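You operate a simulated robot arm through the tools that you are given. There is no shell and no other tool. Be economical: measure what you need, move in short steps, check, and stop when the job is done.

Carry out the task below with a simulated robot arm. There is one attempt and no reset: what you move stays moved.

## Task
Turn the turntable half round, fill the board's mark box with the green chalk and turn it back.
Fine: lamp on first and off last; the chalk goes back.

The check looks at the end state, three seconds after you hand in, the way a careful person would. Anything else that was tipped, shoved, dropped, spilled or broken makes it a failure.

## Robot
A 7-joint arm with a two-finger parallel gripper, fixed in place. Base frame: the origin is at the foot of the arm, x ahead of it, y to its left, z up. Lengths are in mm, angles in rad, forces in N, time in s.
Its first joint turns from -1.152 to 1.152 rad. Payload 2.4 kg.
The TCP is the grasp point between the finger pads, 30 mm short of the fingertips. In the tool frame z runs along the fingers and y along their closing line. The gripper opens to 94 mm. The fingers are 28 mm wide and 10 mm thick; the gripper's body (50 by 96 mm) begins 55 mm behind the TCP.
Orientation is that of the tool frame in the base frame, as [roll, pitch, yaw] about the fixed x, y, z axes, in that order (R = Rz(yaw) Ry(pitch) Rx(roll)). With the fingers straight down and closing along the base's y, the tool's x points along the base's -x, its y along +y and its z along -z.

## Interface
- The arm moves only by the tool arm_command. Its argument "deltas" is text: rows parted by semicolons, each of 6 numbers parted by spaces: the shift along the tool's x, y, z in mm, then the turn, a rotation vector about the tool's x, y, z in rad. In form: x y z ax ay az; .... A call has 1 to 8 rows; each row is the pose to reach, as a shift and turn from the pose commanded when the call began, along the tool's axes at that moment. "claw" is the gripper command, from -1 (shut) to 1 (fully open), values between in proportion, set as the call begins (left out, the last holds). Rows are played at 5 a second. More than 50 mm and 0.15 rad between two rows, or a gripper value outside its range, and nothing of the call is played. Where a pose cannot be reached the arm comes as near as it can. A force on the tool above 40 N (or 10 N above the force at the start of the call, whichever is more), or a blocked arm, ends the call early, and 0.2 s more pass. Each finger travels about 153 mm/s and halts on what it meets, pressing with about 31 N; the grip force reading is that of the motor and also rises with nothing between the fingers. The clock runs only during rows and for 0.2 s after the last one: add rows that repeat a pose to give the fingers time. The reply holds the time, the measured pose of the TCP, the force on the tool along the base axes, the opening and the grip force, in the units named above and with some noise.
- Cameras (640 x 400 px; columns grow to the right, rows downward): "scene" is fixed at [19.5, 461.1, 1445]; the picture's right is [-0.89, -0.45, 0.00], its down [-0.25, 0.49, -0.83] and it looks along [0.38, -0.74, -0.56] (base axes); focal length 312 px, centre (320, 200). "wrist" rides on the gripper at [-37, 0, -58] in the tool frame; the picture's right is [0.00, -1.00, 0.00], its down [0.97, 0.00, -0.24] and it looks along [0.24, 0.00, 0.97] (tool axes); focal length 218 px, centre (320, 200). There is no depth. A picture from a camera that has moved, and an enlarged one, comes with that camera's place and axes in the base frame and with its lens.
- capture(camera): a new picture of that camera. No time passes.
- zoom(camera, box): a new picture of the part [left, top, right, bottom] of that camera's present view, enlarged. No time passes.
- finish_job(): hands the job in; it is judged then, once.

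Work in short steps. Places have to be worked out from the pictures, the camera data and where the tool is seen: move nearer, look again, correct. Check each grasp and each placing, and mend what went wrong. You have 120 turns and 84 pictures in all, those below and enlarged ones among them. Open the gripper and draw the arm clear of the work before you hand the job in, unless the task says otherwise; then end with one line.

The tools are called after "Emit:" by a JSON object that holds its "op" and its "data". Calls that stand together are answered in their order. arm_command: Moves the arm, as the interface text tells. Its arguments: {"type":"object","properties":{"deltas":{"type":"string"},"claw":{"type":"number"}},"required":["deltas"]} The other tools are called the same way: capture (camera) takes a picture; zoom (camera, box) takes an enlarged picture of a part of a camera's view; finish_job () hands the job in.

At the start:

```text
time_s: 0.0
tcp_pos: [382.9, 59.2, 1182.2]
orientation: [3.141, -0.001, -3.141]
ft_force: [0.3, -0.3, -0.2]
width: 94.0
grasp_force: 0.1
```

scene: 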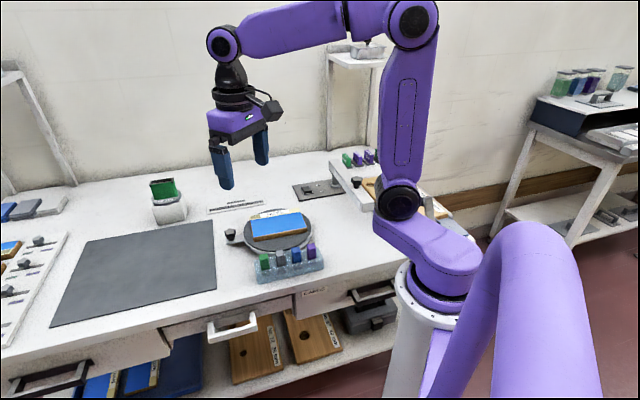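
wrist: 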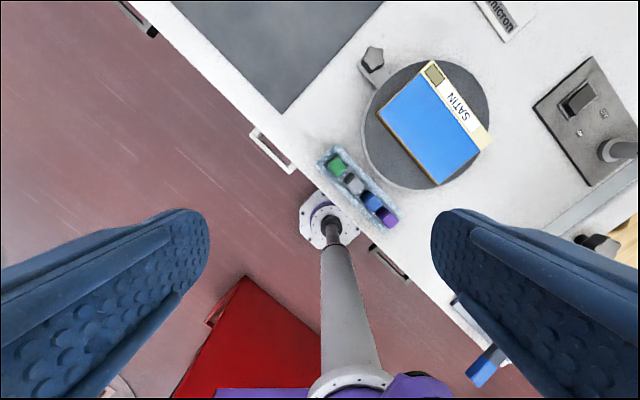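

I'll look closely at the turntable, the chalk tray and the switch panel first.

Emit:
{"op": "zoom", "data": {"camera": "wrist", "box": [300, 30, 520, 240]}}

Emit:
{"op": "zoom", "data": {"camera": "scene", "box": [200, 140, 400, 300]}}

Emit:
{"op": "zoom", "data": {"camera": "wrist", "box": [480, 0, 640, 260]}}

```text
1.90 times, centred on (410, 135) of wrist
camera zoom: at [420.0, 59.9, 1240.5], right [0.0, -1.0, 0.0], down [-0.97, 0.0, 0.24], along [-0.24, 0.0, -0.97], focal length 416 px, centre (149, 324)
```

zoom: 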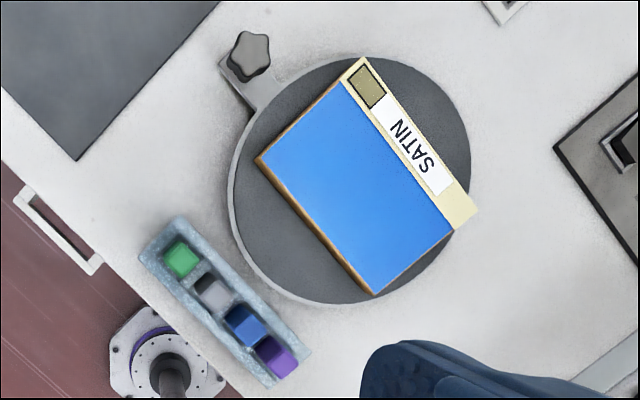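

```text
2.50 times, centred on (300, 220) of scene
camera zoom: at [19.5, 461.1, 1445.0], right [-0.89, -0.45, 0.0], down [-0.25, 0.49, -0.83], along [0.38, -0.74, -0.56], focal length 780 px, centre (370, 150)
```

zoom: 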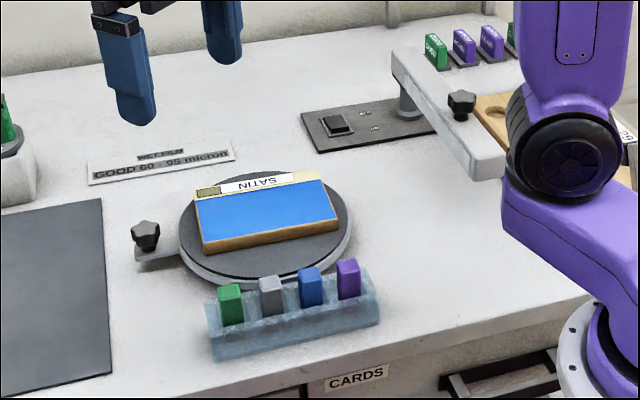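

```text
1.54 times, centred on (560, 130) of wrist
camera zoom: at [420.0, 59.9, 1240.5], right [0.0, -1.0, 0.0], down [-0.97, 0.0, 0.24], along [-0.24, 0.0, -0.97], focal length 336 px, centre (-49, 308)
```

zoom: 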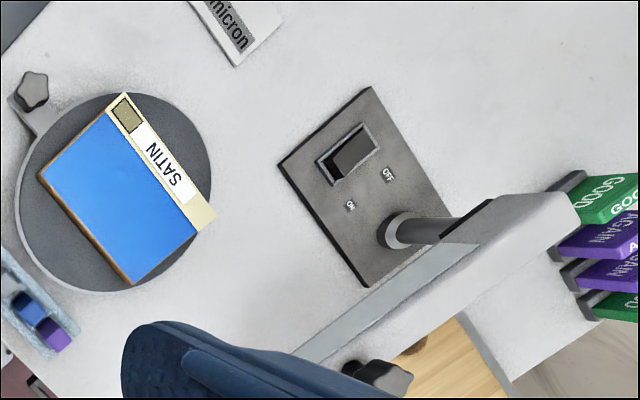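

The two cameras triangulate the turntable top to about (453, -112, 860), so the bench top is near z≈845 and not 304. I'll move the wrist camera over the turntable, staying high, for a closer look.

Emit:
{"op": "arm_command", "data": {"deltas": "-8 -40 15 0 0 0; -16 -80 30 0 0 0; -24 -120 45 0 0 0; -30 -160 60 0 0 0; -30 -160 60 0 0 0", "claw": -1}}

Emit:
{"op": "capture", "data": {"camera": "wrist"}}

Emit:
{"op": "capture", "data": {"camera": "scene"}}

```text
time_s: 1.2
tcp_pos: [414.7, -100.4, 1121.3]
orientation: [-3.141, 0.001, -3.141]
ft_force: [-0.1, 0.0, 0.8]
width: 0.0
grasp_force: 30.6
```

```text
78 pictures are left
camera wrist: at [450.7, -100.8, 1180.6], right [0.0, -1.0, 0.0], down [-0.97, 0.0, 0.24], along [-0.24, 0.0, -0.97], focal length 218 px, centre (320, 200)
```

wrist: 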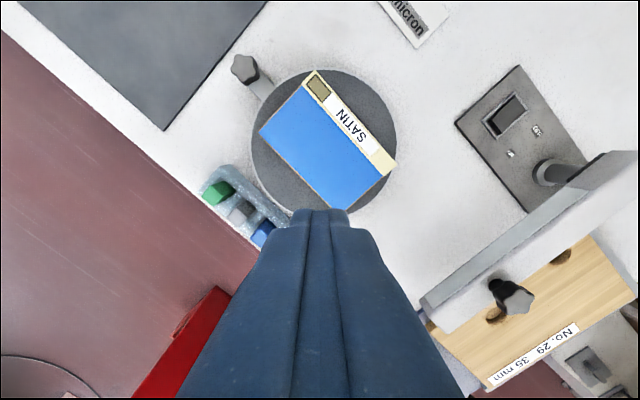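

```text
77 pictures are left
```

scene: 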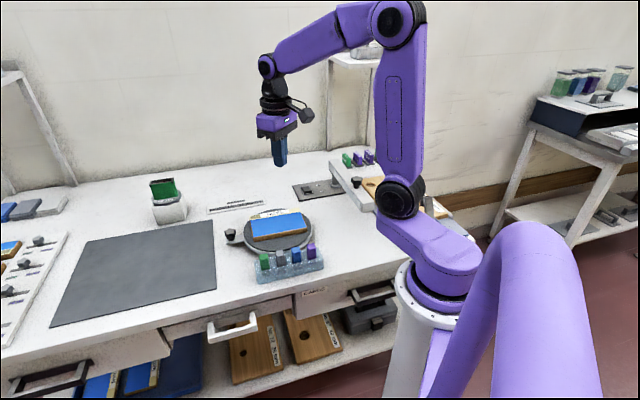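

Emit:
{"op": "zoom", "data": {"camera": "wrist", "box": [190, 40, 410, 230]}}

Emit:
{"op": "zoom", "data": {"camera": "wrist", "box": [410, 60, 640, 210]}}

Emit:
{"op": "zoom", "data": {"camera": "scene", "box": [210, 190, 340, 290]}}

Emit:
{"op": "zoom", "data": {"camera": "scene", "box": [280, 140, 400, 220]}}

```text
2.11 times, centred on (300, 135) of wrist
camera zoom: at [450.7, -100.8, 1180.6], right [0.0, -1.0, 0.0], down [-0.97, 0.0, 0.24], along [-0.24, 0.0, -0.97], focal length 460 px, centre (362, 337)
```

zoom: 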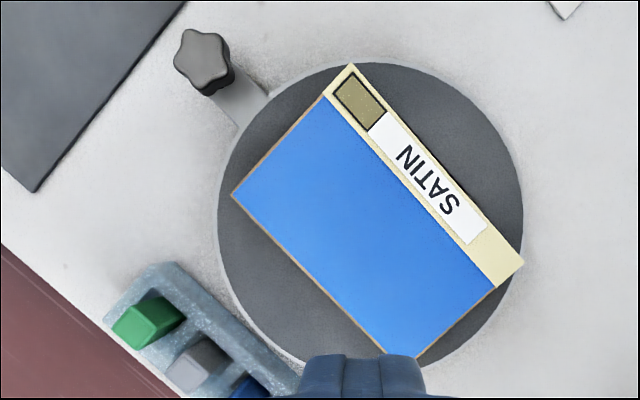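

```text
2.67 times, centred on (525, 135) of wrist
camera zoom: at [450.7, -100.8, 1180.6], right [0.0, -1.0, 0.0], down [-0.97, 0.0, 0.24], along [-0.24, 0.0, -0.97], focal length 582 px, centre (-227, 373)
```

zoom: 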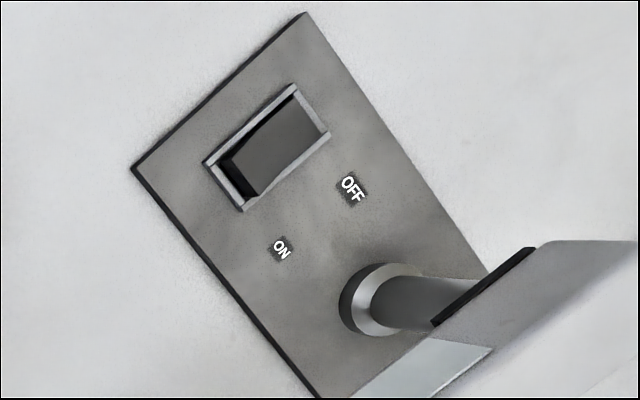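

```text
4.00 times, centred on (275, 240) of scene
camera zoom: at [19.5, 461.0, 1445.0], right [-0.89, -0.45, 0.0], down [-0.25, 0.49, -0.83], along [0.38, -0.74, -0.56], focal length 1249 px, centre (500, 40)
```

zoom: 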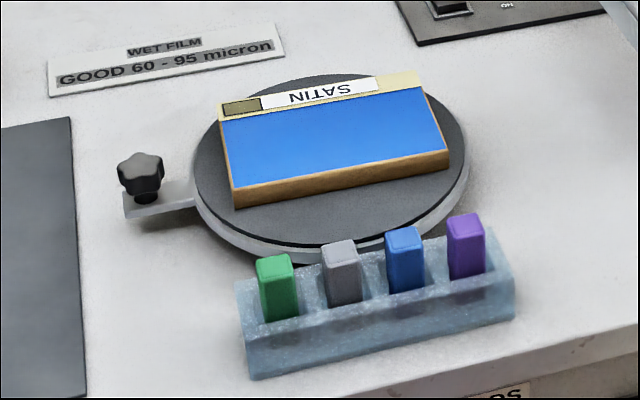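

```text
5.00 times, centred on (340, 180) of scene
camera zoom: at [19.5, 461.0, 1445.0], right [-0.89, -0.45, 0.0], down [-0.25, 0.49, -0.83], along [0.38, -0.74, -0.56], focal length 1561 px, centre (220, 300)
```

zoom: 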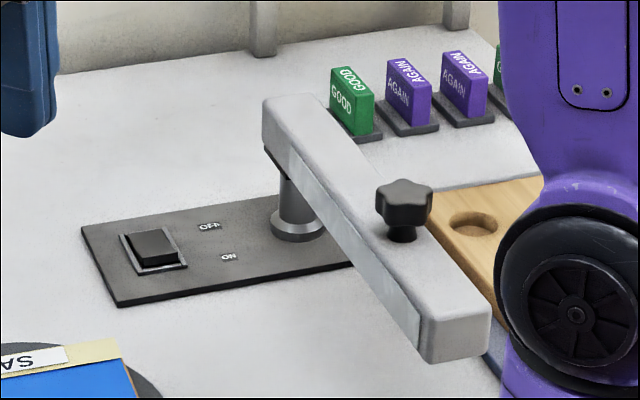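

The rocker's OFF end is down and its ON end, near (480,-349, ~850), points toward the robot. The lamp bar is at z≈900–975, clear of the radial path. I'll yaw the tool to the radial direction and move toward the switch while still high.

Emit:
{"op": "arm_command", "data": {"deltas": "5 -36 16 0 0 0.126; 11 -73 32 0 0 0.252; 16 -109 48 0 0 0.378; 21 -146 64 0 0 0.504; 27 -182 80 0 0 0.63; 27 -182 80 0 0 0.63"}}

Emit:
{"op": "capture", "data": {"camera": "wrist"}}

```text
time_s: 2.6
tcp_pos: [385.6, -283.0, 1041.7]
orientation: [3.14, 0.001, 2.511]
ft_force: [-0.1, -0.1, -0.2]
width: 0.1
grasp_force: 31.0
```

```text
72 pictures are left
camera wrist: at [416.2, -304.7, 1101.1], right [-0.59, -0.81, 0.0], down [-0.78, 0.57, 0.24], along [-0.19, 0.14, -0.97], focal length 218 px, centre (320, 200)
```

wrist: 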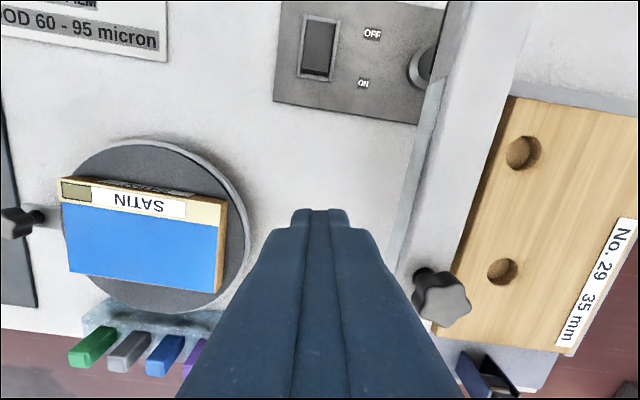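

The rocker's ON end refines to about (478,-346). I'll tilt the tool 0.4 rad outward and move above it, to z≈935.

Emit:
{"op": "arm_command", "data": {"deltas": "-28 1 26 0 -0.1 0; -56 2 52 0 -0.2 0; -84 3 78 0 -0.3 0; -112 3.5 105 0 -0.4 0; -112 3.5 105 0 -0.4 0"}}

Emit:
{"op": "capture", "data": {"camera": "wrist"}}

Emit:
{"op": "zoom", "data": {"camera": "scene", "box": [260, 130, 400, 220]}}

```text
time_s: 3.8
tcp_pos: [479.9, -344.2, 937.8]
orientation: [3.141, 0.402, 2.511]
ft_force: [-1.2, 0.6, 0.5]
width: 0.0
grasp_force: 30.8
```

```text
71 pictures are left
camera wrist: at [488.0, -351.8, 1006.1], right [-0.59, -0.81, 0.0], down [-0.8, 0.58, -0.16], along [0.13, -0.09, -0.99], focal length 218 px, centre (320, 200)
```

wrist: 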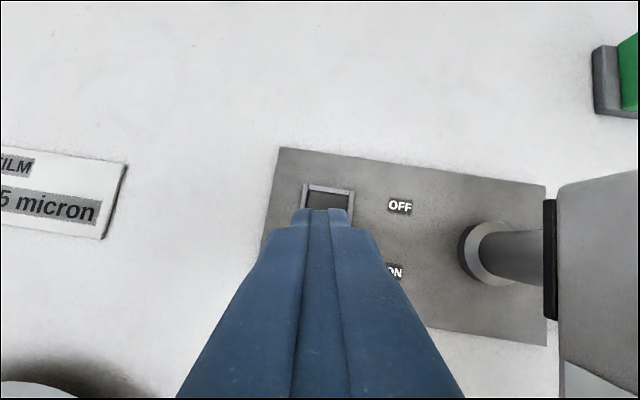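

```text
4.44 times, centred on (330, 175) of scene
camera zoom: at [19.5, 461.0, 1445.0], right [-0.89, -0.45, 0.0], down [-0.25, 0.49, -0.83], along [0.38, -0.74, -0.56], focal length 1388 px, centre (276, 311)
```

zoom: 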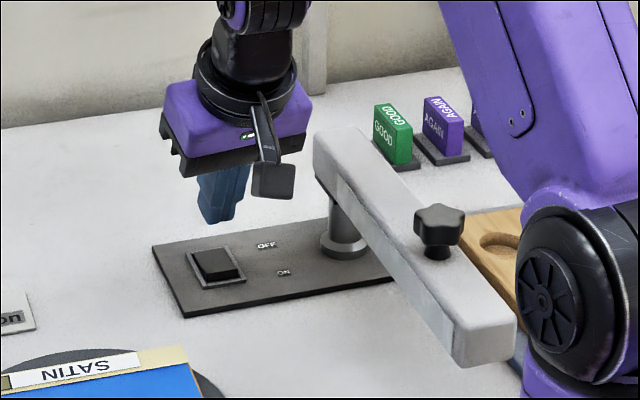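

Reach is fine here. The press point is about 4 mm further out and 3.5 mm sideways. I'll descend in steps until it touches; the force limit stops the call.

Emit:
{"op": "arm_command", "data": {"deltas": "0 -3.5 20 0 0 0; 9.9 -3.5 34 0 0 0; 11.8 -3.5 38.5 0 0 0; 13.8 -3.5 43 0 0 0; 13.8 -3.5 43 0 0 0"}}

Emit:
{"op": "zoom", "data": {"camera": "scene", "box": [280, 160, 360, 210]}}

```text
time_s: 4.8
tcp_pos: [480.4, -351.8, 896.4]
orientation: [-3.141, 0.406, 2.512]
ft_force: [-4.7, 2.2, 10.8]
width: 0.0
grasp_force: 30.8
stopped in row 5: the force on the tool passed its limit (the readings are from after the stop); the commanded pose is now the measured one
```

```text
8.00 times, centred on (320, 185) of scene
camera zoom: at [19.2, 461.2, 1444.9], right [-0.89, -0.45, 0.0], down [-0.25, 0.49, -0.83], along [0.38, -0.74, -0.56], focal length 2497 px, centre (320, 320)
```

zoom: 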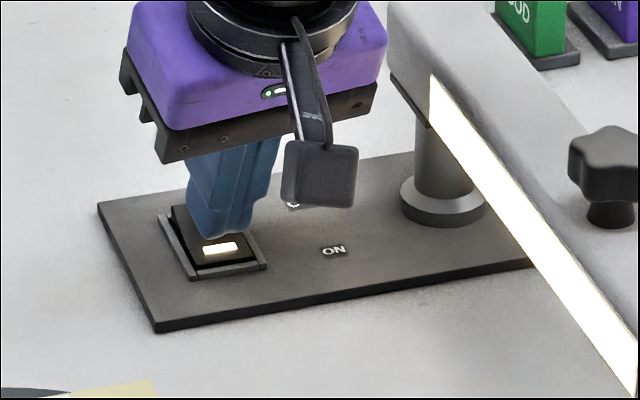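

The lamp strip and the rocker pilot are lit. I'll lift straight up, then go over the far edge of the turntable with the tool vertical again to test the reach there.

Emit:
{"op": "arm_command", "data": {"deltas": "-15 0 -36 0 0 0; -25 0 -60 0 0 0; -15 38 -64 0 0.07 0; -4 76 -67 0 0.14 0; 7 113 -70 0 0.21 0; 17 151 -73 0 0.28 0; 28 189 -77 0 0.35 0; 38 226 -80 0 0.4 0"}}

Emit:
{"op": "capture", "data": {"camera": "wrist"}}

```text
time_s: 6.6
tcp_pos: [561.6, -129.6, 954.3]
orientation: [3.141, 0.002, 2.512]
ft_force: [-1.1, 0.0, -0.5]
width: 0.0
grasp_force: 30.9
```

```text
68 pictures are left
camera wrist: at [590.1, -150.5, 1012.5], right [-0.59, -0.81, 0.0], down [-0.78, 0.57, 0.24], along [-0.19, 0.14, -0.97], focal length 218 px, centre (320, 200)
```

wrist: 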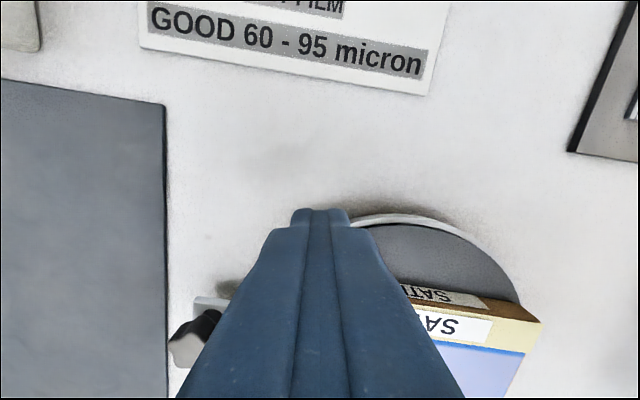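

A vertical tool reaches here. I'll go above the turntable knob, near (537,-16, top ~905), and yaw so the fingers close tangentially.

Emit:
{"op": "arm_command", "data": {"deltas": "11 10 -1 0 0 -0.145; 22 19 -2 0 0 -0.29; 33 29 -3 0 0 -0.435; 43 39 -4 0 0 -0.58; 54 48 -5 0 0 -0.725; 65 58 -6 0 0 -0.87; 76 68 -6 0 0 -1.015; 87 77 -6 0 0 -1.16", "claw": 0.4}}

Emit:
{"op": "capture", "data": {"camera": "wrist"}}

Emit:
{"op": "zoom", "data": {"camera": "scene", "box": [200, 160, 340, 290]}}

```text
time_s: 8.4
tcp_pos: [535.8, -15.8, 960.3]
orientation: [-3.139, 0.002, -2.609]
ft_force: [0.0, -0.2, -0.2]
width: 65.8
grasp_force: 0.0
```

```text
67 pictures are left
camera wrist: at [566.9, 4.0, 1018.7], right [0.51, -0.86, 0.0], down [-0.84, -0.49, 0.24], along [-0.2, -0.12, -0.97], focal length 218 px, centre (320, 200)
```

wrist: 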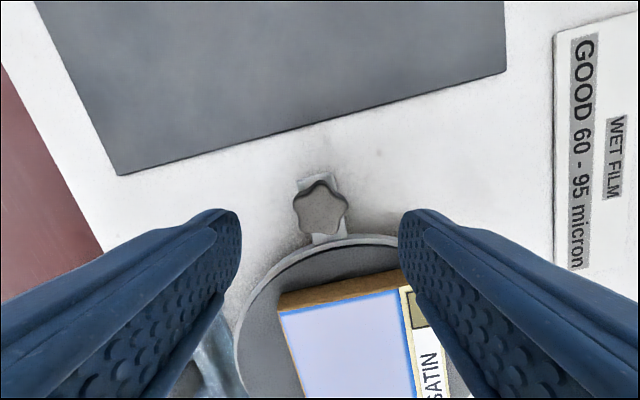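

```text
3.08 times, centred on (270, 225) of scene
camera zoom: at [19.5, 461.1, 1445.0], right [-0.89, -0.45, 0.0], down [-0.25, 0.49, -0.83], along [0.38, -0.74, -0.56], focal length 961 px, centre (474, 123)
```

zoom: 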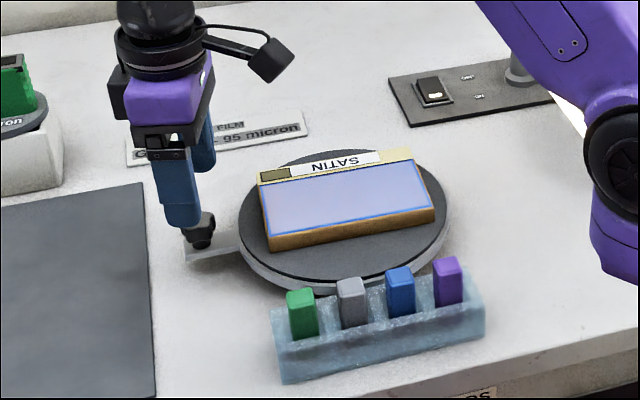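

The knob sits between the fingers at about (538,-13), φ≈47° about a disc centre near (452,-104). I'll align the yaw and descend to grip height.

Emit:
{"op": "arm_command", "data": {"deltas": "-5 1.6 20 0 0 -0.13; -5 1.6 40 0 0 -0.27; -5 1.6 55 0 0 -0.27; -5 1.6 62 0 0 -0.27; -5 1.6 62 0 0 -0.27"}}

Emit:
{"op": "capture", "data": {"camera": "wrist"}}

```text
time_s: 9.6
tcp_pos: [539.6, -12.4, 896.9]
orientation: [-3.136, 0.0, -2.342]
ft_force: [-0.5, 0.0, 0.3]
width: 66.2
grasp_force: 0.1
```

```text
65 pictures are left
camera wrist: at [564.9, 14.8, 956.5], right [0.72, -0.7, 0.0], down [-0.68, -0.7, 0.24], along [-0.16, -0.17, -0.97], focal length 218 px, centre (320, 200)
```

wrist: 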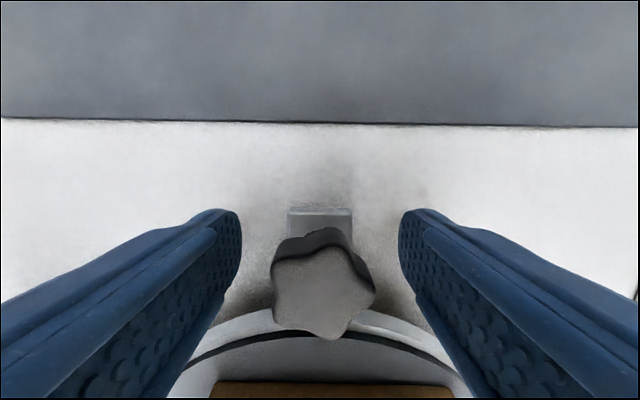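

The tab is aligned with the tool's x axis and the knob is centred, so I'll close on it.

Emit:
{"op": "arm_command", "data": {"deltas": "0 0 0 0 0 0; 0 0 0 0 0 0; 0 0 0 0 0 0", "claw": -1}}

Emit:
{"op": "capture", "data": {"camera": "wrist"}}

```text
time_s: 10.4
tcp_pos: [539.1, -12.3, 897.9]
orientation: [-3.139, -0.001, -2.343]
ft_force: [-4.1, -1.7, 1.2]
width: 29.1
grasp_force: 45.1
```

```text
64 pictures are left
camera wrist: at [564.5, 14.3, 956.4], right [0.72, -0.7, 0.0], down [-0.68, -0.69, 0.24], along [-0.17, -0.17, -0.97], focal length 218 px, centre (320, 200)
```

wrist: 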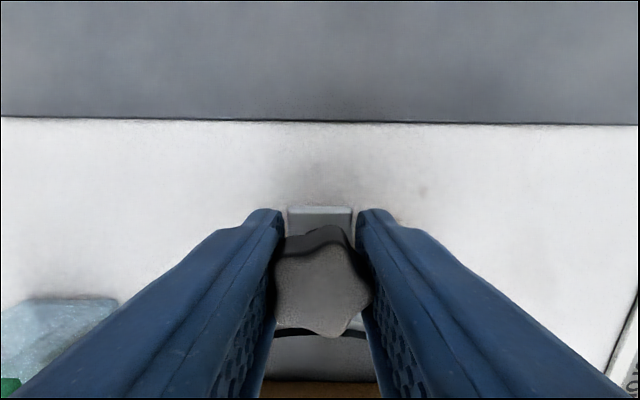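

Gripped at 29 mm. I'll start with a small clockwise turn about the estimated centre, 125 mm along tool x, to test the motion.

Emit:
{"op": "arm_command", "data": {"deltas": "0.2 -7.5 0 0 0 0.06; 0.9 -15 0 0 0 0.12; 2 -22.4 0 0 0 0.18; 3.6 -29.7 0 0 0 0.24; 3.6 -29.7 0 0 0 0.24"}}

Emit:
{"op": "zoom", "data": {"camera": "scene", "box": [200, 160, 340, 290]}}

```text
time_s: 11.6
tcp_pos: [558.5, -37.1, 897.8]
orientation: [-3.14, 0.0, -2.584]
ft_force: [-3.9, -6.0, -5.5]
width: 29.0
grasp_force: 44.7
```

```text
3.08 times, centred on (270, 225) of scene
camera zoom: at [19.5, 460.9, 1445.1], right [-0.89, -0.45, 0.0], down [-0.25, 0.49, -0.83], along [0.38, -0.74, -0.56], focal length 961 px, centre (474, 123)
```

zoom: 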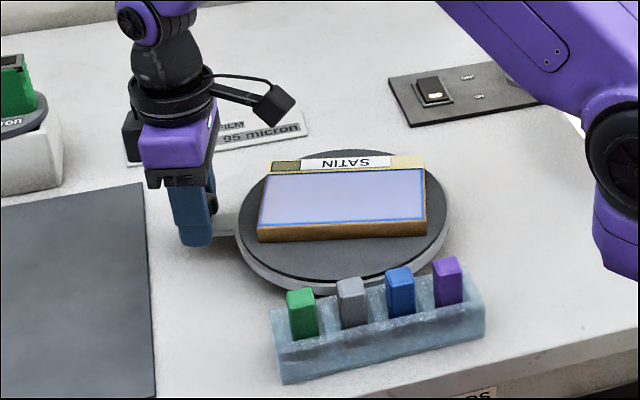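

It turns smoothly, with the board riding along. I'll continue the arc by 0.7 rad.

Emit:
{"op": "arm_command", "data": {"deltas": "0.6 -12.2 0 0 0 0.1; 2.4 -24.2 0 0 0 0.2; 5.4 -36.1 0 0 0 0.3; 9.6 -47.5 0 0 0 0.4; 14.9 -58.5 0 0 0 0.5; 21.3 -68.9 0 0 0 0.6; 28.7 -78.6 0 0 0 0.7; 28.7 -78.6 0 0 0 0.7"}}

Emit:
{"op": "capture", "data": {"camera": "wrist"}}

```text
time_s: 13.4
tcp_pos: [576.7, -118.1, 898.9]
orientation: [-3.14, 0.009, 2.998]
ft_force: [19.0, -4.6, -15.5]
width: 29.2
grasp_force: 45.2
```

```text
62 pictures are left
camera wrist: at [612.9, -123.0, 957.2], right [-0.14, -0.99, 0.0], down [-0.96, 0.14, 0.23], along [-0.23, 0.03, -0.97], focal length 218 px, centre (320, 200)
```

wrist: 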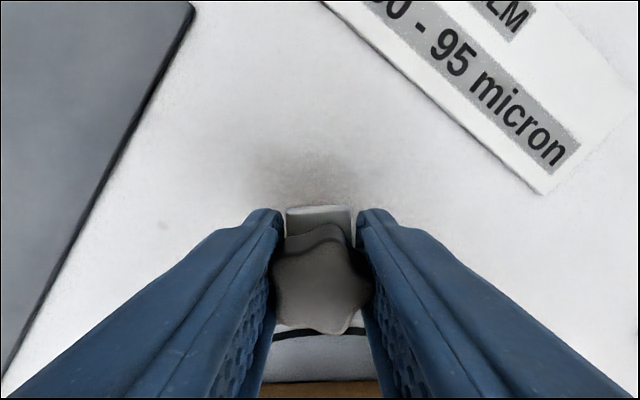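

Fitting the poses gives the true centre at about (447,-105) with R≈130. I'll correct for that and continue another 0.7 rad.

Emit:
{"op": "arm_command", "data": {"deltas": "0 -12.9 0 0 0 0.1; 1.2 -25.7 0 0 0 0.2; 4 -38.4 0 0 0 0.3; 7.9 -50.7 0 0 0 0.4; 13 -62.6 0 0 0 0.5; 19.3 -73.9 0 0 0 0.6; 26.6 -84.5 0 0 0 0.7; 26.6 -84.5 0 0 0 0.7"}}

Emit:
{"op": "capture", "data": {"camera": "scene"}}

```text
time_s: 15.2
tcp_pos: [538.4, -200.5, 897.9]
orientation: [3.138, 0.009, 2.3]
ft_force: [16.9, -23.3, -10.2]
width: 29.3
grasp_force: 45.2
```

```text
61 pictures are left
```

scene: 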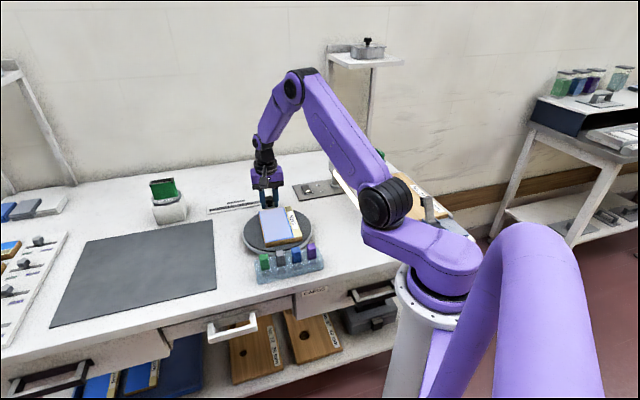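

Turned about 89° so far. All the measured poses fit a circle centred at (442.8,-106) with R=134.5. I'll use that and continue to about -90°.

Emit:
{"op": "arm_command", "data": {"deltas": "-3.2 -14.5 0 0 0 0.08; -2 -27.9 0 0 0 0.17; 0.5 -41.1 0 0 0 0.27; 4.3 -54 0 0 0 0.36; 9.4 -66.4 0 0 0 0.46; 15.6 -78.3 0 0 0 0.56; 23.1 -89.5 0 0 0 0.66; 31.7 -99.9 0 0 0 0.75"}}

Emit:
{"op": "capture", "data": {"camera": "wrist"}}

Emit:
{"op": "capture", "data": {"camera": "scene"}}

```text
time_s: 17.0
tcp_pos: [443.1, -237.5, 897.7]
orientation: [-3.141, -0.002, 1.551]
ft_force: [4.9, 21.3, 12.5]
width: 28.8
grasp_force: 44.7
```

```text
60 pictures are left
camera wrist: at [441.2, -274.2, 956.9], right [-1.0, 0.02, 0.0], down [0.02, 0.97, 0.24], along [0.01, 0.24, -0.97], focal length 218 px, centre (320, 200)
```

wrist: 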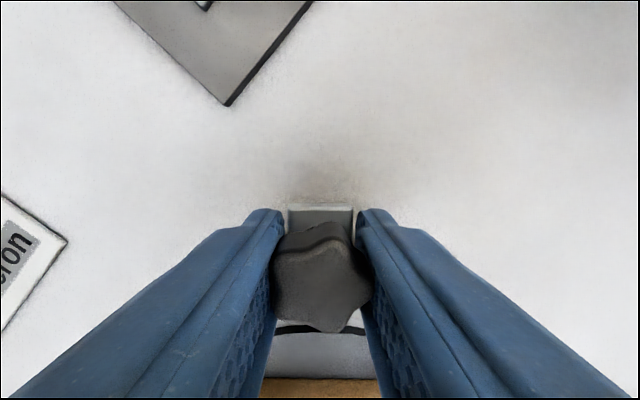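

```text
59 pictures are left
```

scene: 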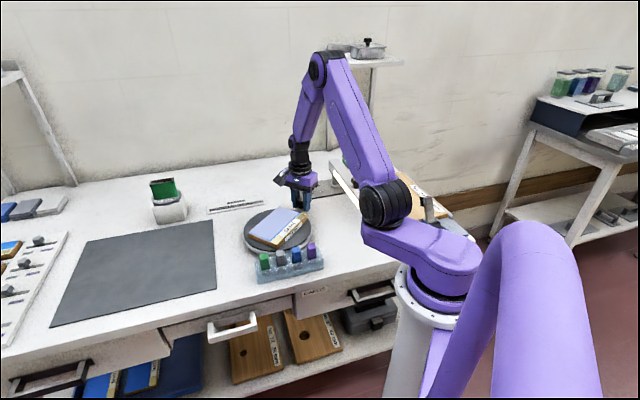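

Good so far. I'll refine the centre to (444.5,-105.3) with R=132.7 and do the last 0.78 rad.

Emit:
{"op": "arm_command", "data": {"deltas": "3.1 -11.7 0 0 0 0.1; 4.9 -24.8 0 0 0 0.2; 7.9 -37.6 0 0 0 0.3; 12.5 -50.2 0 0 0 0.4; 18 -62.3 0 0 0 0.5; 24.9 -73.6 0 0 0 0.6; 32.7 -84.2 0 0 0 0.7; 40.1 -92.5 0 0 0 0.78"}}

Emit:
{"op": "capture", "data": {"camera": "scene"}}

```text
time_s: 18.8
tcp_pos: [353.0, -199.4, 898.6]
orientation: [3.131, -0.001, 0.774]
ft_force: [24.4, 12.4, 3.7]
width: 29.0
grasp_force: 45.3
```

```text
58 pictures are left
```

scene: 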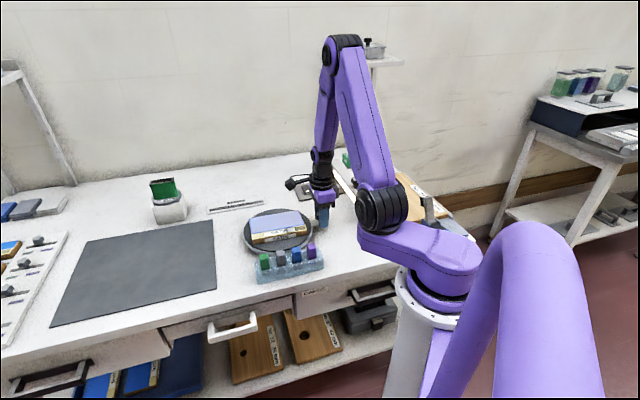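

The half turn is complete (φ≈-134°). I'll release the knob, lift straight up and look.

Emit:
{"op": "arm_command", "data": {"deltas": "0 0 0 0 0 0; 0 0 0 0 0 0; 0 0 -20 0 0 0; 0 0 -60 0 0 0; 0 0 -100 0 0 0; 0 0 -150 0 0 0; 0 0 -150 0 0 0", "claw": 0.4}}

Emit:
{"op": "capture", "data": {"camera": "wrist"}}

Emit:
{"op": "zoom", "data": {"camera": "scene", "box": [200, 160, 340, 290]}}

```text
time_s: 20.4
tcp_pos: [349.1, -198.5, 1049.0]
orientation: [3.139, -0.001, 0.771]
ft_force: [-0.5, -1.0, 0.2]
width: 65.8
grasp_force: 0.1
```

```text
57 pictures are left
camera wrist: at [322.1, -224.1, 1108.0], right [-0.7, 0.72, 0.0], down [0.7, 0.68, 0.24], along [0.17, 0.17, -0.97], focal length 218 px, centre (320, 200)
```

wrist: 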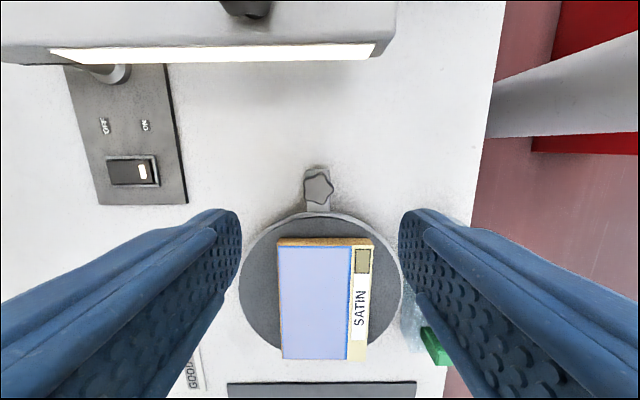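

```text
3.08 times, centred on (270, 225) of scene
camera zoom: at [19.5, 461.1, 1445.0], right [-0.89, -0.45, 0.0], down [-0.25, 0.49, -0.83], along [0.38, -0.74, -0.56], focal length 961 px, centre (474, 123)
```

zoom: 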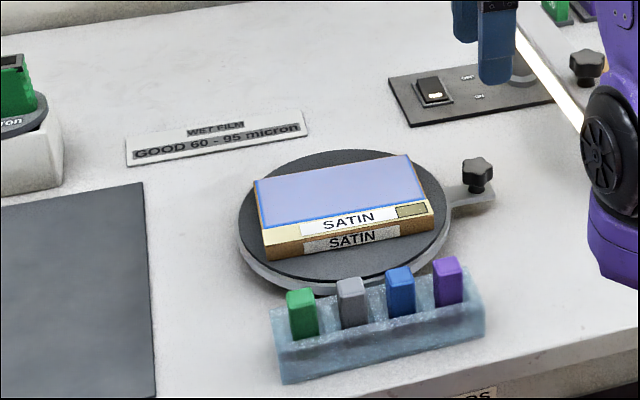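

The board now faces the other way, with the mark box near (377,-103). The lamp is still on. Next I'll move above the green chalk (≈(390,35)) to look, keeping a similar yaw.

Emit:
{"op": "arm_command", "data": {"deltas": "31 -23 8 0 0 -0.03; 62 -46 16 0 0 -0.07; 92 -69 24 0 0 -0.1; 123 -92 32 0 0 -0.14; 154 -115 40 0 0 -0.17; 175 -131 49 0 0 -0.2; 175 -131 49 0 0 -0.2"}}

Emit:
{"op": "capture", "data": {"camera": "wrist"}}

Emit:
{"op": "zoom", "data": {"camera": "scene", "box": [230, 200, 350, 300]}}

```text
time_s: 22.0
tcp_pos: [384.2, 18.8, 999.2]
orientation: [3.138, 0.0, 0.971]
ft_force: [-0.6, 0.1, -0.6]
width: 65.8
grasp_force: 0.1
```

```text
55 pictures are left
camera wrist: at [362.8, -11.7, 1056.9], right [-0.83, 0.56, 0.0], down [0.55, 0.8, 0.24], along [0.14, 0.2, -0.97], focal length 218 px, centre (320, 200)
```

wrist: 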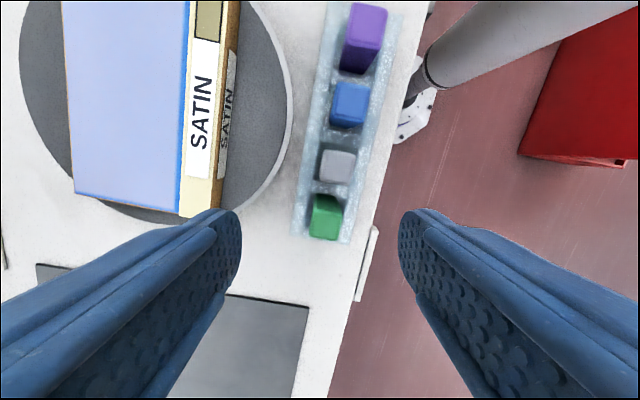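

```text
4.00 times, centred on (290, 250) of scene
camera zoom: at [19.5, 461.1, 1445.0], right [-0.89, -0.45, 0.0], down [-0.25, 0.49, -0.83], along [0.38, -0.74, -0.56], focal length 1249 px, centre (440, 0)
```

zoom: 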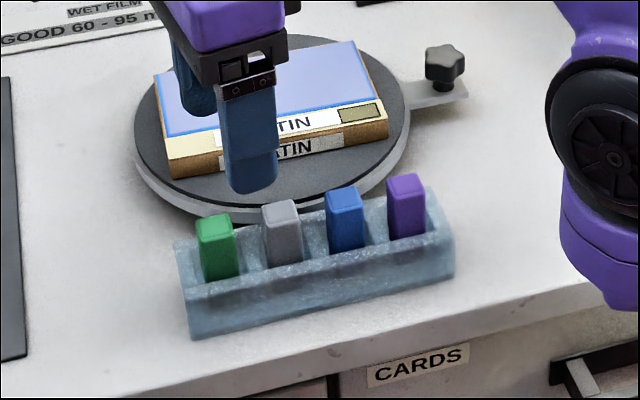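

Emit:
{"op": "zoom", "data": {"camera": "wrist", "box": [270, 130, 390, 250]}}

```text
3.33 times, centred on (330, 190) of wrist
camera zoom: at [362.8, -11.7, 1056.9], right [-0.83, 0.56, 0.0], down [0.55, 0.8, 0.24], along [0.14, 0.2, -0.97], focal length 728 px, centre (287, 233)
```

zoom: 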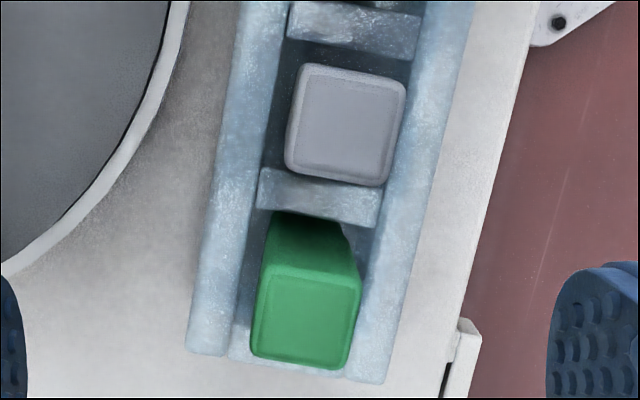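

The green chalk top is at about (390.5,34.5,913), 20 mm across. The tray top is at z≈890 and the tray axis lies at about 46°. I'll align and descend so the tips stop just above the tray rim.

Emit:
{"op": "arm_command", "data": {"deltas": "8 -2 20 0 0 0.08; 16.5 -3.7 45 0 0 0.17; 16.5 -3.7 60 0 0 0.17; 16.5 -3.7 72 0 0 0.17; 16.5 -3.7 72 0 0 0.17"}}

Emit:
{"op": "capture", "data": {"camera": "wrist"}}

Emit:
{"op": "zoom", "data": {"camera": "scene", "box": [220, 200, 340, 300]}}

```text
time_s: 23.2
tcp_pos: [390.8, 33.2, 926.2]
orientation: [3.138, -0.002, 0.802]
ft_force: [-0.1, 0.0, -0.2]
width: 65.9
grasp_force: 0.0
```

```text
52 pictures are left
camera wrist: at [364.1, 6.9, 985.3], right [-0.72, 0.7, 0.0], down [0.67, 0.7, 0.24], along [0.17, 0.17, -0.97], focal length 218 px, centre (320, 200)
```

wrist: 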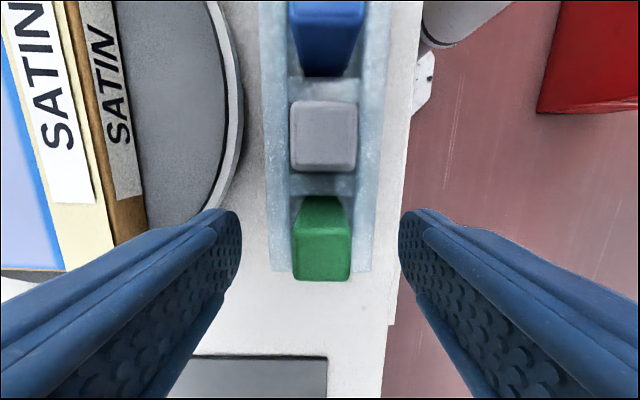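

```text
4.00 times, centred on (280, 250) of scene
camera zoom: at [19.5, 461.1, 1445.0], right [-0.89, -0.45, 0.0], down [-0.25, 0.49, -0.83], along [0.38, -0.74, -0.56], focal length 1249 px, centre (480, 0)
```

zoom: 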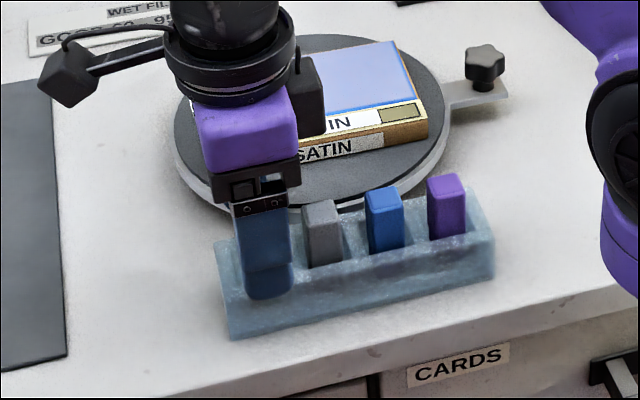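

Well aligned. I'll move down 3 mm and 2 mm along x, then close on the green chalk.

Emit:
{"op": "arm_command", "data": {"deltas": "2 -0.5 3 0 0 0; 2 -0.5 3 0 0 0"}}

Emit:
{"op": "arm_command", "data": {"deltas": "0 0 0 0 0 0; 0 0 0 0 0 0; 0 0 0 0 0 0; 0 0 0 0 0 0", "claw": -1}}

Emit:
{"op": "capture", "data": {"camera": "wrist"}}

```text
time_s: 23.8
tcp_pos: [391.2, 35.2, 923.0]
orientation: [3.138, -0.002, 0.802]
ft_force: [0.5, 0.3, 0.3]
width: 65.6
grasp_force: 0.1
```

```text
time_s: 24.8
tcp_pos: [391.2, 34.9, 924.6]
orientation: [3.137, 0.001, 0.801]
ft_force: [0.2, 0.7, 1.1]
width: 19.6
grasp_force: 31.2
```

```text
50 pictures are left
camera wrist: at [365.0, 8.8, 982.7], right [-0.72, 0.7, 0.0], down [0.67, 0.7, 0.24], along [0.17, 0.17, -0.97], focal length 218 px, centre (320, 200)
```

wrist: 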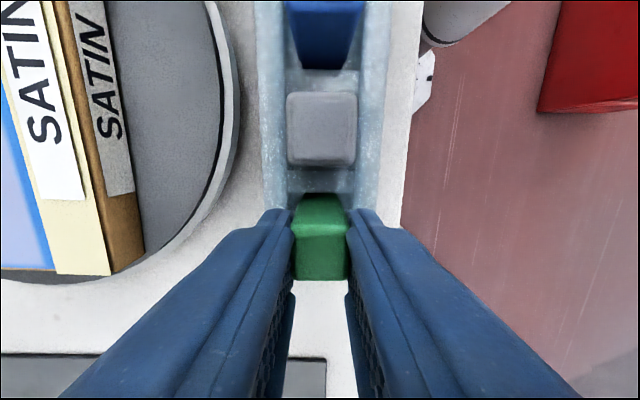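

Gripped at 19.6 mm; I'll note the pickup pose (391.2, 35.0, 924, yaw 0.80). Lifting.

Emit:
{"op": "arm_command", "data": {"deltas": "0 0 -10 0 0 0; 0 0 -25 0 0 0; 0 0 -45 0 0 0; 0 0 -70 0 0 0; 0 0 -90 0 0 0; 0 0 -90 0 0 0"}}

Emit:
{"op": "zoom", "data": {"camera": "scene", "box": [220, 180, 340, 300]}}

Emit:
{"op": "capture", "data": {"camera": "wrist"}}

```text
time_s: 26.2
tcp_pos: [390.7, 35.0, 1013.4]
orientation: [3.138, 0.0, 0.802]
ft_force: [0.7, -0.3, 0.1]
width: 19.6
grasp_force: 31.4
```

```text
3.33 times, centred on (280, 240) of scene
camera zoom: at [19.5, 461.1, 1445.0], right [-0.89, -0.45, 0.0], down [-0.25, 0.49, -0.83], along [0.38, -0.74, -0.56], focal length 1041 px, centre (453, 67)
```

zoom: 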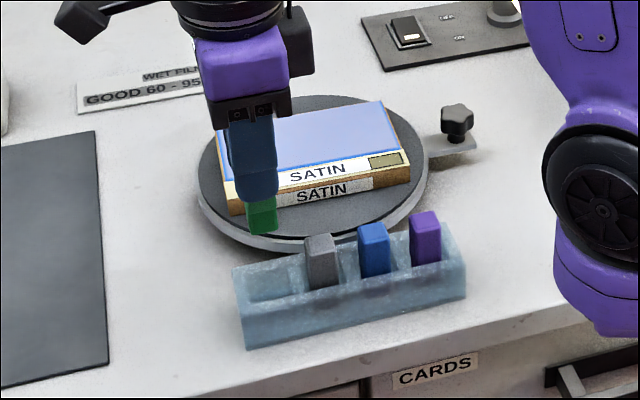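

```text
48 pictures are left
camera wrist: at [364.0, 8.2, 1072.0], right [-0.72, 0.7, 0.0], down [0.67, 0.7, 0.24], along [0.17, 0.17, -0.97], focal length 218 px, centre (320, 200)
```

wrist: 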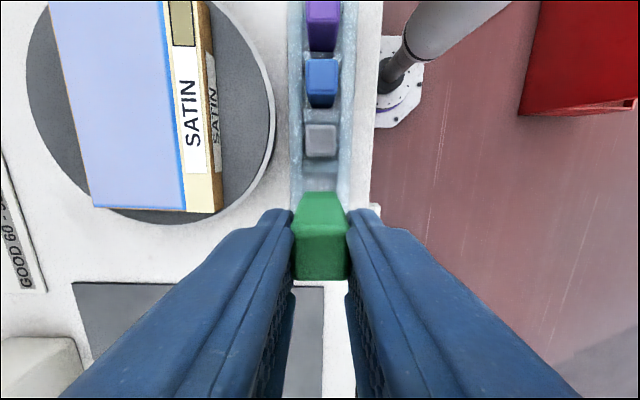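

The chalk is held and extends about 25 mm below the fingertips, and the board is aligned with the current yaw. The box is at roughly (374,-108), about 16×25 mm. I'll move to just short of it to see it clearly.

Emit:
{"op": "arm_command", "data": {"deltas": "-23 22 0 0 0 0; -46 44 0 0 0 0; -69 66 0 0 0 0; -90 87 10 0 0 0; -90 87 33 0 0 0; -90 87 33 0 0 0"}}

Emit:
{"op": "capture", "data": {"camera": "wrist"}}

Emit:
{"op": "zoom", "data": {"camera": "scene", "box": [230, 180, 350, 280]}}

```text
time_s: 27.6
tcp_pos: [390.0, -91.9, 980.1]
orientation: [3.138, 0.001, 0.801]
ft_force: [-0.7, -0.6, -0.5]
width: 19.5
grasp_force: 31.7
```

```text
47 pictures are left
camera wrist: at [363.9, -117.2, 1039.1], right [-0.72, 0.7, 0.0], down [0.67, 0.7, 0.24], along [0.17, 0.17, -0.97], focal length 218 px, centre (320, 200)
```

wrist: 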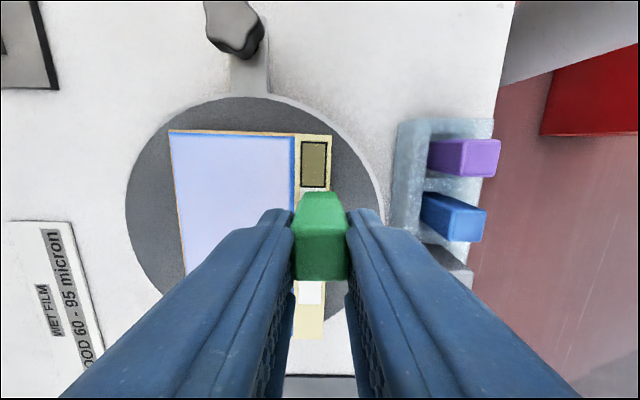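

```text
4.00 times, centred on (290, 230) of scene
camera zoom: at [19.5, 461.0, 1445.0], right [-0.89, -0.45, 0.0], down [-0.25, 0.49, -0.83], along [0.38, -0.74, -0.56], focal length 1249 px, centre (440, 80)
```

zoom: 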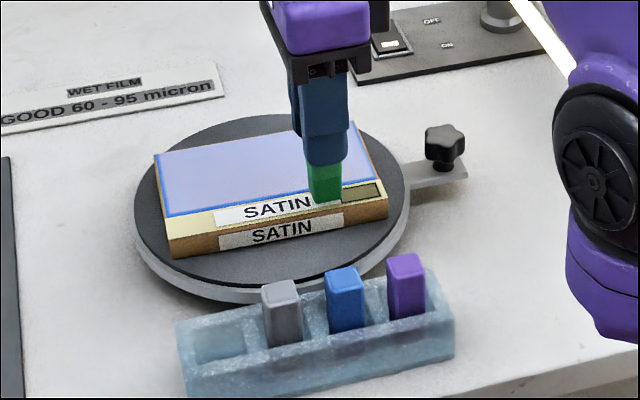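

The box centre is 26 mm back along tool x and 4.7 mm toward +y of the chalk. I'll move over it and begin a slow descent.

Emit:
{"op": "arm_command", "data": {"deltas": "-13 2.3 0 0 0 0; -26 4.7 0 0 0 0; -26 4.7 8 0 0 0; -26 4.7 12 0 0 0; -26 4.7 12 0 0 0"}}

Emit:
{"op": "zoom", "data": {"camera": "wrist", "box": [250, 130, 390, 230]}}

Emit:
{"op": "zoom", "data": {"camera": "scene", "box": [270, 190, 350, 250]}}

```text
time_s: 28.8
tcp_pos: [375.7, -113.3, 969.6]
orientation: [3.136, -0.002, 0.801]
ft_force: [-3.9, -0.5, 25.9]
width: 19.4
grasp_force: 30.9
```

```text
4.00 times, centred on (320, 180) of wrist
camera zoom: at [349.9, -139.0, 1027.9], right [-0.72, 0.7, -0.01], down [0.67, 0.7, 0.24], along [0.17, 0.17, -0.97], focal length 873 px, centre (320, 280)
```

zoom: 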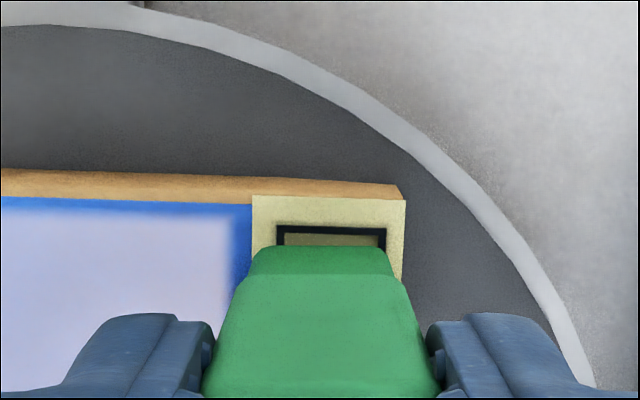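

```text
6.67 times, centred on (310, 220) of scene
camera zoom: at [19.1, 461.1, 1445.0], right [-0.89, -0.45, 0.0], down [-0.25, 0.49, -0.83], along [0.38, -0.74, -0.56], focal length 2081 px, centre (387, 67)
```

zoom: 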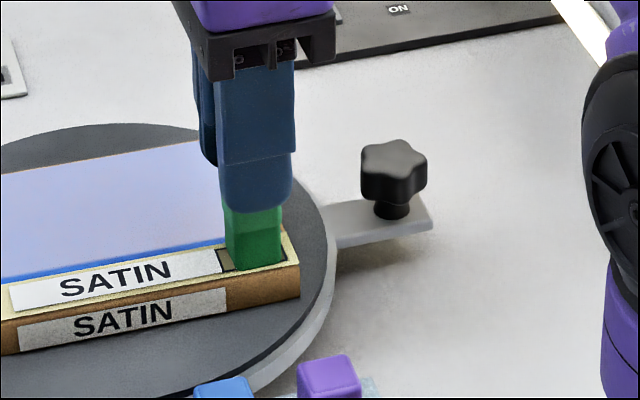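

It has already touched, with 26 N at z≈970. I'll lift and back off to see what mark this made.

Emit:
{"op": "arm_command", "data": {"deltas": "0 0 -6 0 0 0; 0 0 -14 0 0 0; 27 -1 -14 0 0 0; 27 -1 -14 0 0 0"}}

Emit:
{"op": "zoom", "data": {"camera": "wrist", "box": [250, 110, 390, 210]}}

```text
time_s: 29.8
tcp_pos: [393.9, -92.4, 982.4]
orientation: [3.139, 0.002, 0.802]
ft_force: [-0.4, 0.4, 0.5]
width: 19.5
grasp_force: 31.1
```

```text
4.00 times, centred on (320, 160) of wrist
camera zoom: at [368.0, -118.3, 1041.4], right [-0.72, 0.7, 0.0], down [0.68, 0.7, 0.24], along [0.17, 0.17, -0.97], focal length 873 px, centre (320, 360)
```

zoom: 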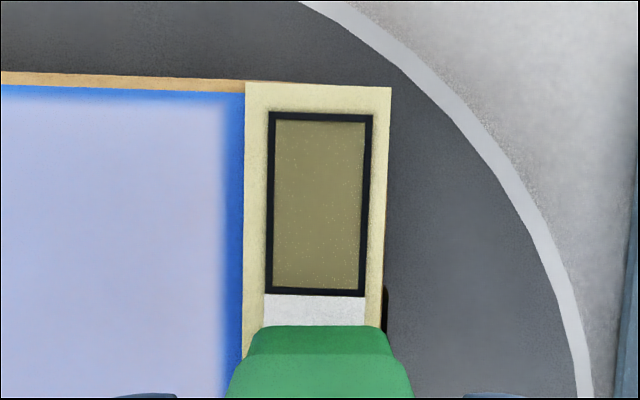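

No mark from a static touch, so it needs rubbing. The box is laterally aligned. I'll press lightly (about 1 mm) and make a short ±4 mm stroke along the box, then check the result.

Emit:
{"op": "arm_command", "data": {"deltas": "-28 0 4 0 0 0; -28 0 11 0 0 0; -28 0 12.2 0 0 0; -30 0 12.2 0 0 0; -32 0 12.2 0 0 0; -28 0 12.2 0 0 0; -24 0 12.2 0 0 0; -24 0 12.2 0 0 0"}}

Emit:
{"op": "arm_command", "data": {"deltas": "0 0 -12 0 0 0; 24 0 -12 0 0 0; 24 0 -12 0 0 0"}}

Emit:
{"op": "zoom", "data": {"camera": "wrist", "box": [250, 110, 390, 210]}}

```text
time_s: 31.6
tcp_pos: [377.8, -109.0, 971.1]
orientation: [3.139, 0.001, 0.8]
ft_force: [-0.1, 1.1, -0.8]
width: 19.7
grasp_force: 31.0
```

```text
time_s: 32.4
tcp_pos: [395.1, -91.9, 983.6]
orientation: [3.137, 0.0, 0.799]
ft_force: [-0.1, -0.8, -0.8]
width: 19.7
grasp_force: 30.9
```

```text
4.00 times, centred on (320, 160) of wrist
camera zoom: at [367.9, -118.0, 1041.5], right [-0.72, 0.7, 0.0], down [0.67, 0.7, 0.24], along [0.17, 0.17, -0.97], focal length 873 px, centre (320, 360)
```

zoom: 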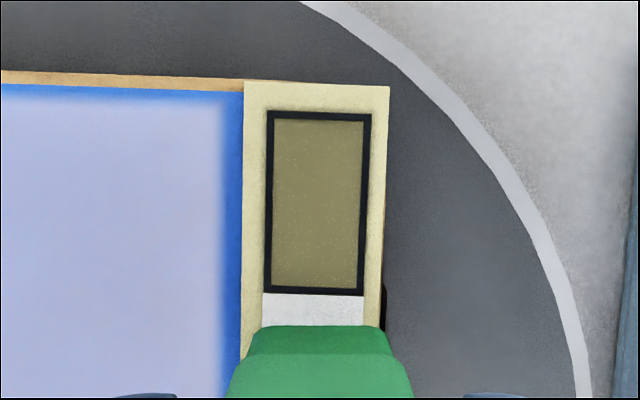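

No contact at that height. I'll go 1.2 mm lower and check the force before rubbing.

Emit:
{"op": "arm_command", "data": {"deltas": "-28 0 4 0 0 0; -28 0 11 0 0 0; -28 0 13 0 0 0; -28 0 13 0 0 0"}}

```text
time_s: 33.4
tcp_pos: [374.4, -112.2, 970.8]
orientation: [3.137, -0.002, 0.802]
ft_force: [-1.2, 0.1, 2.8]
width: 19.5
grasp_force: 31.2
```

Just touching (2.8 N). I'll add 0.7 mm and stroke ±5 mm.

Emit:
{"op": "arm_command", "data": {"deltas": "0 0 0.7 0 0 0; -2.5 0 0.7 0 0 0; -5 0 0.7 0 0 0; -2.5 0 0.7 0 0 0; 0 0 0.7 0 0 0; 2.5 0 0.7 0 0 0; 5 0 0.7 0 0 0; 5 0 0.7 0 0 0"}}

Emit:
{"op": "arm_command", "data": {"deltas": "0 0 -13 0 0 0; 23 0 -13 0 0 0; 23 0 -13 0 0 0"}}

Emit:
{"op": "zoom", "data": {"camera": "wrist", "box": [250, 110, 390, 210]}}

```text
time_s: 35.2
tcp_pos: [377.5, -108.7, 969.0]
orientation: [3.141, 0.0, 0.802]
ft_force: [-3.2, -2.8, 11.7]
width: 19.5
grasp_force: 30.3
```

```text
time_s: 36.0
tcp_pos: [394.5, -92.4, 983.9]
orientation: [3.138, -0.001, 0.801]
ft_force: [0.4, 0.3, -0.8]
width: 19.7
grasp_force: 31.3
```

```text
4.00 times, centred on (320, 160) of wrist
camera zoom: at [368.3, -118.1, 1041.4], right [-0.72, 0.7, 0.0], down [0.67, 0.7, 0.24], along [0.17, 0.17, -0.97], focal length 873 px, centre (320, 360)
```

zoom: 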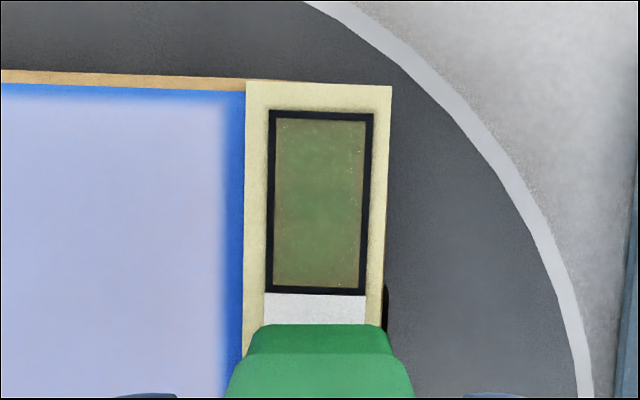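

The box is starting to turn green and nothing shows outside it. I'll keep rubbing with several passes at about 12 N.

Emit:
{"op": "arm_command", "data": {"deltas": "-28 0 4 0 0 0; -28 0 11 0 0 0; -28 0 13.6 0 0 0; -34 0 13.6 0 0 0; -28 0 13.6 0 0 0; -22 0 13.6 0 0 0; -28 0 13.6 0 0 0; -34 0 13.6 0 0 0"}}

Emit:
{"op": "arm_command", "data": {"deltas": "6 1.5 0 0 0 0; 12 1.5 0 0 0 0; 6 1.5 0 0 0 0; 0 1.5 0 0 0 0; 0 -1.5 0 0 0 0; 6 -1.5 0 0 0 0; 12 -1.5 0 0 0 0; 6 -1.5 0 0 0 0"}}

Emit:
{"op": "arm_command", "data": {"deltas": "-6 1.5 0 0 0 0; 0 1.5 0 0 0 0; 6 1.5 0 0 0 0; 0 1.5 0 0 0 0; -6 1.5 0 0 0 0; 0 1.5 0 0 0 0; 6 1.5 0 0 0 0; 0 1.5 0 0 0 0"}}

Emit:
{"op": "arm_command", "data": {"deltas": "0 0 -13 0 0 0; 28 0 -13 0 0 0; 28 0 -13 0 0 0"}}

Emit:
{"op": "zoom", "data": {"camera": "wrist", "box": [250, 110, 390, 210]}}

```text
time_s: 37.8
tcp_pos: [371.8, -115.4, 968.1]
orientation: [3.133, -0.003, 0.8]
ft_force: [8.0, 1.7, 21.1]
width: 19.9
grasp_force: 30.6
```

```text
time_s: 39.6
tcp_pos: [374.4, -111.1, 968.4]
orientation: [3.138, -0.003, 0.802]
ft_force: [2.7, 2.4, 8.7]
width: 19.7
grasp_force: 31.3
```

```text
time_s: 41.4
tcp_pos: [376.4, -110.8, 968.1]
orientation: [3.137, -0.001, 0.802]
ft_force: [4.9, 1.8, 11.9]
width: 19.5
grasp_force: 31.6
```

```text
time_s: 42.2
tcp_pos: [393.9, -91.3, 979.8]
orientation: [3.14, 0.0, 0.801]
ft_force: [0.6, -0.5, 0.1]
width: 19.4
grasp_force: 31.4
```

```text
4.00 times, centred on (320, 160) of wrist
camera zoom: at [367.8, -118.0, 1039.9], right [-0.72, 0.7, 0.0], down [0.68, 0.7, 0.24], along [0.17, 0.17, -0.97], focal length 873 px, centre (320, 360)
```

zoom: 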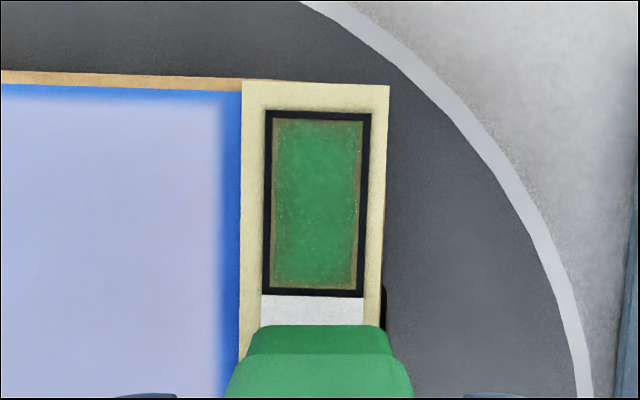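

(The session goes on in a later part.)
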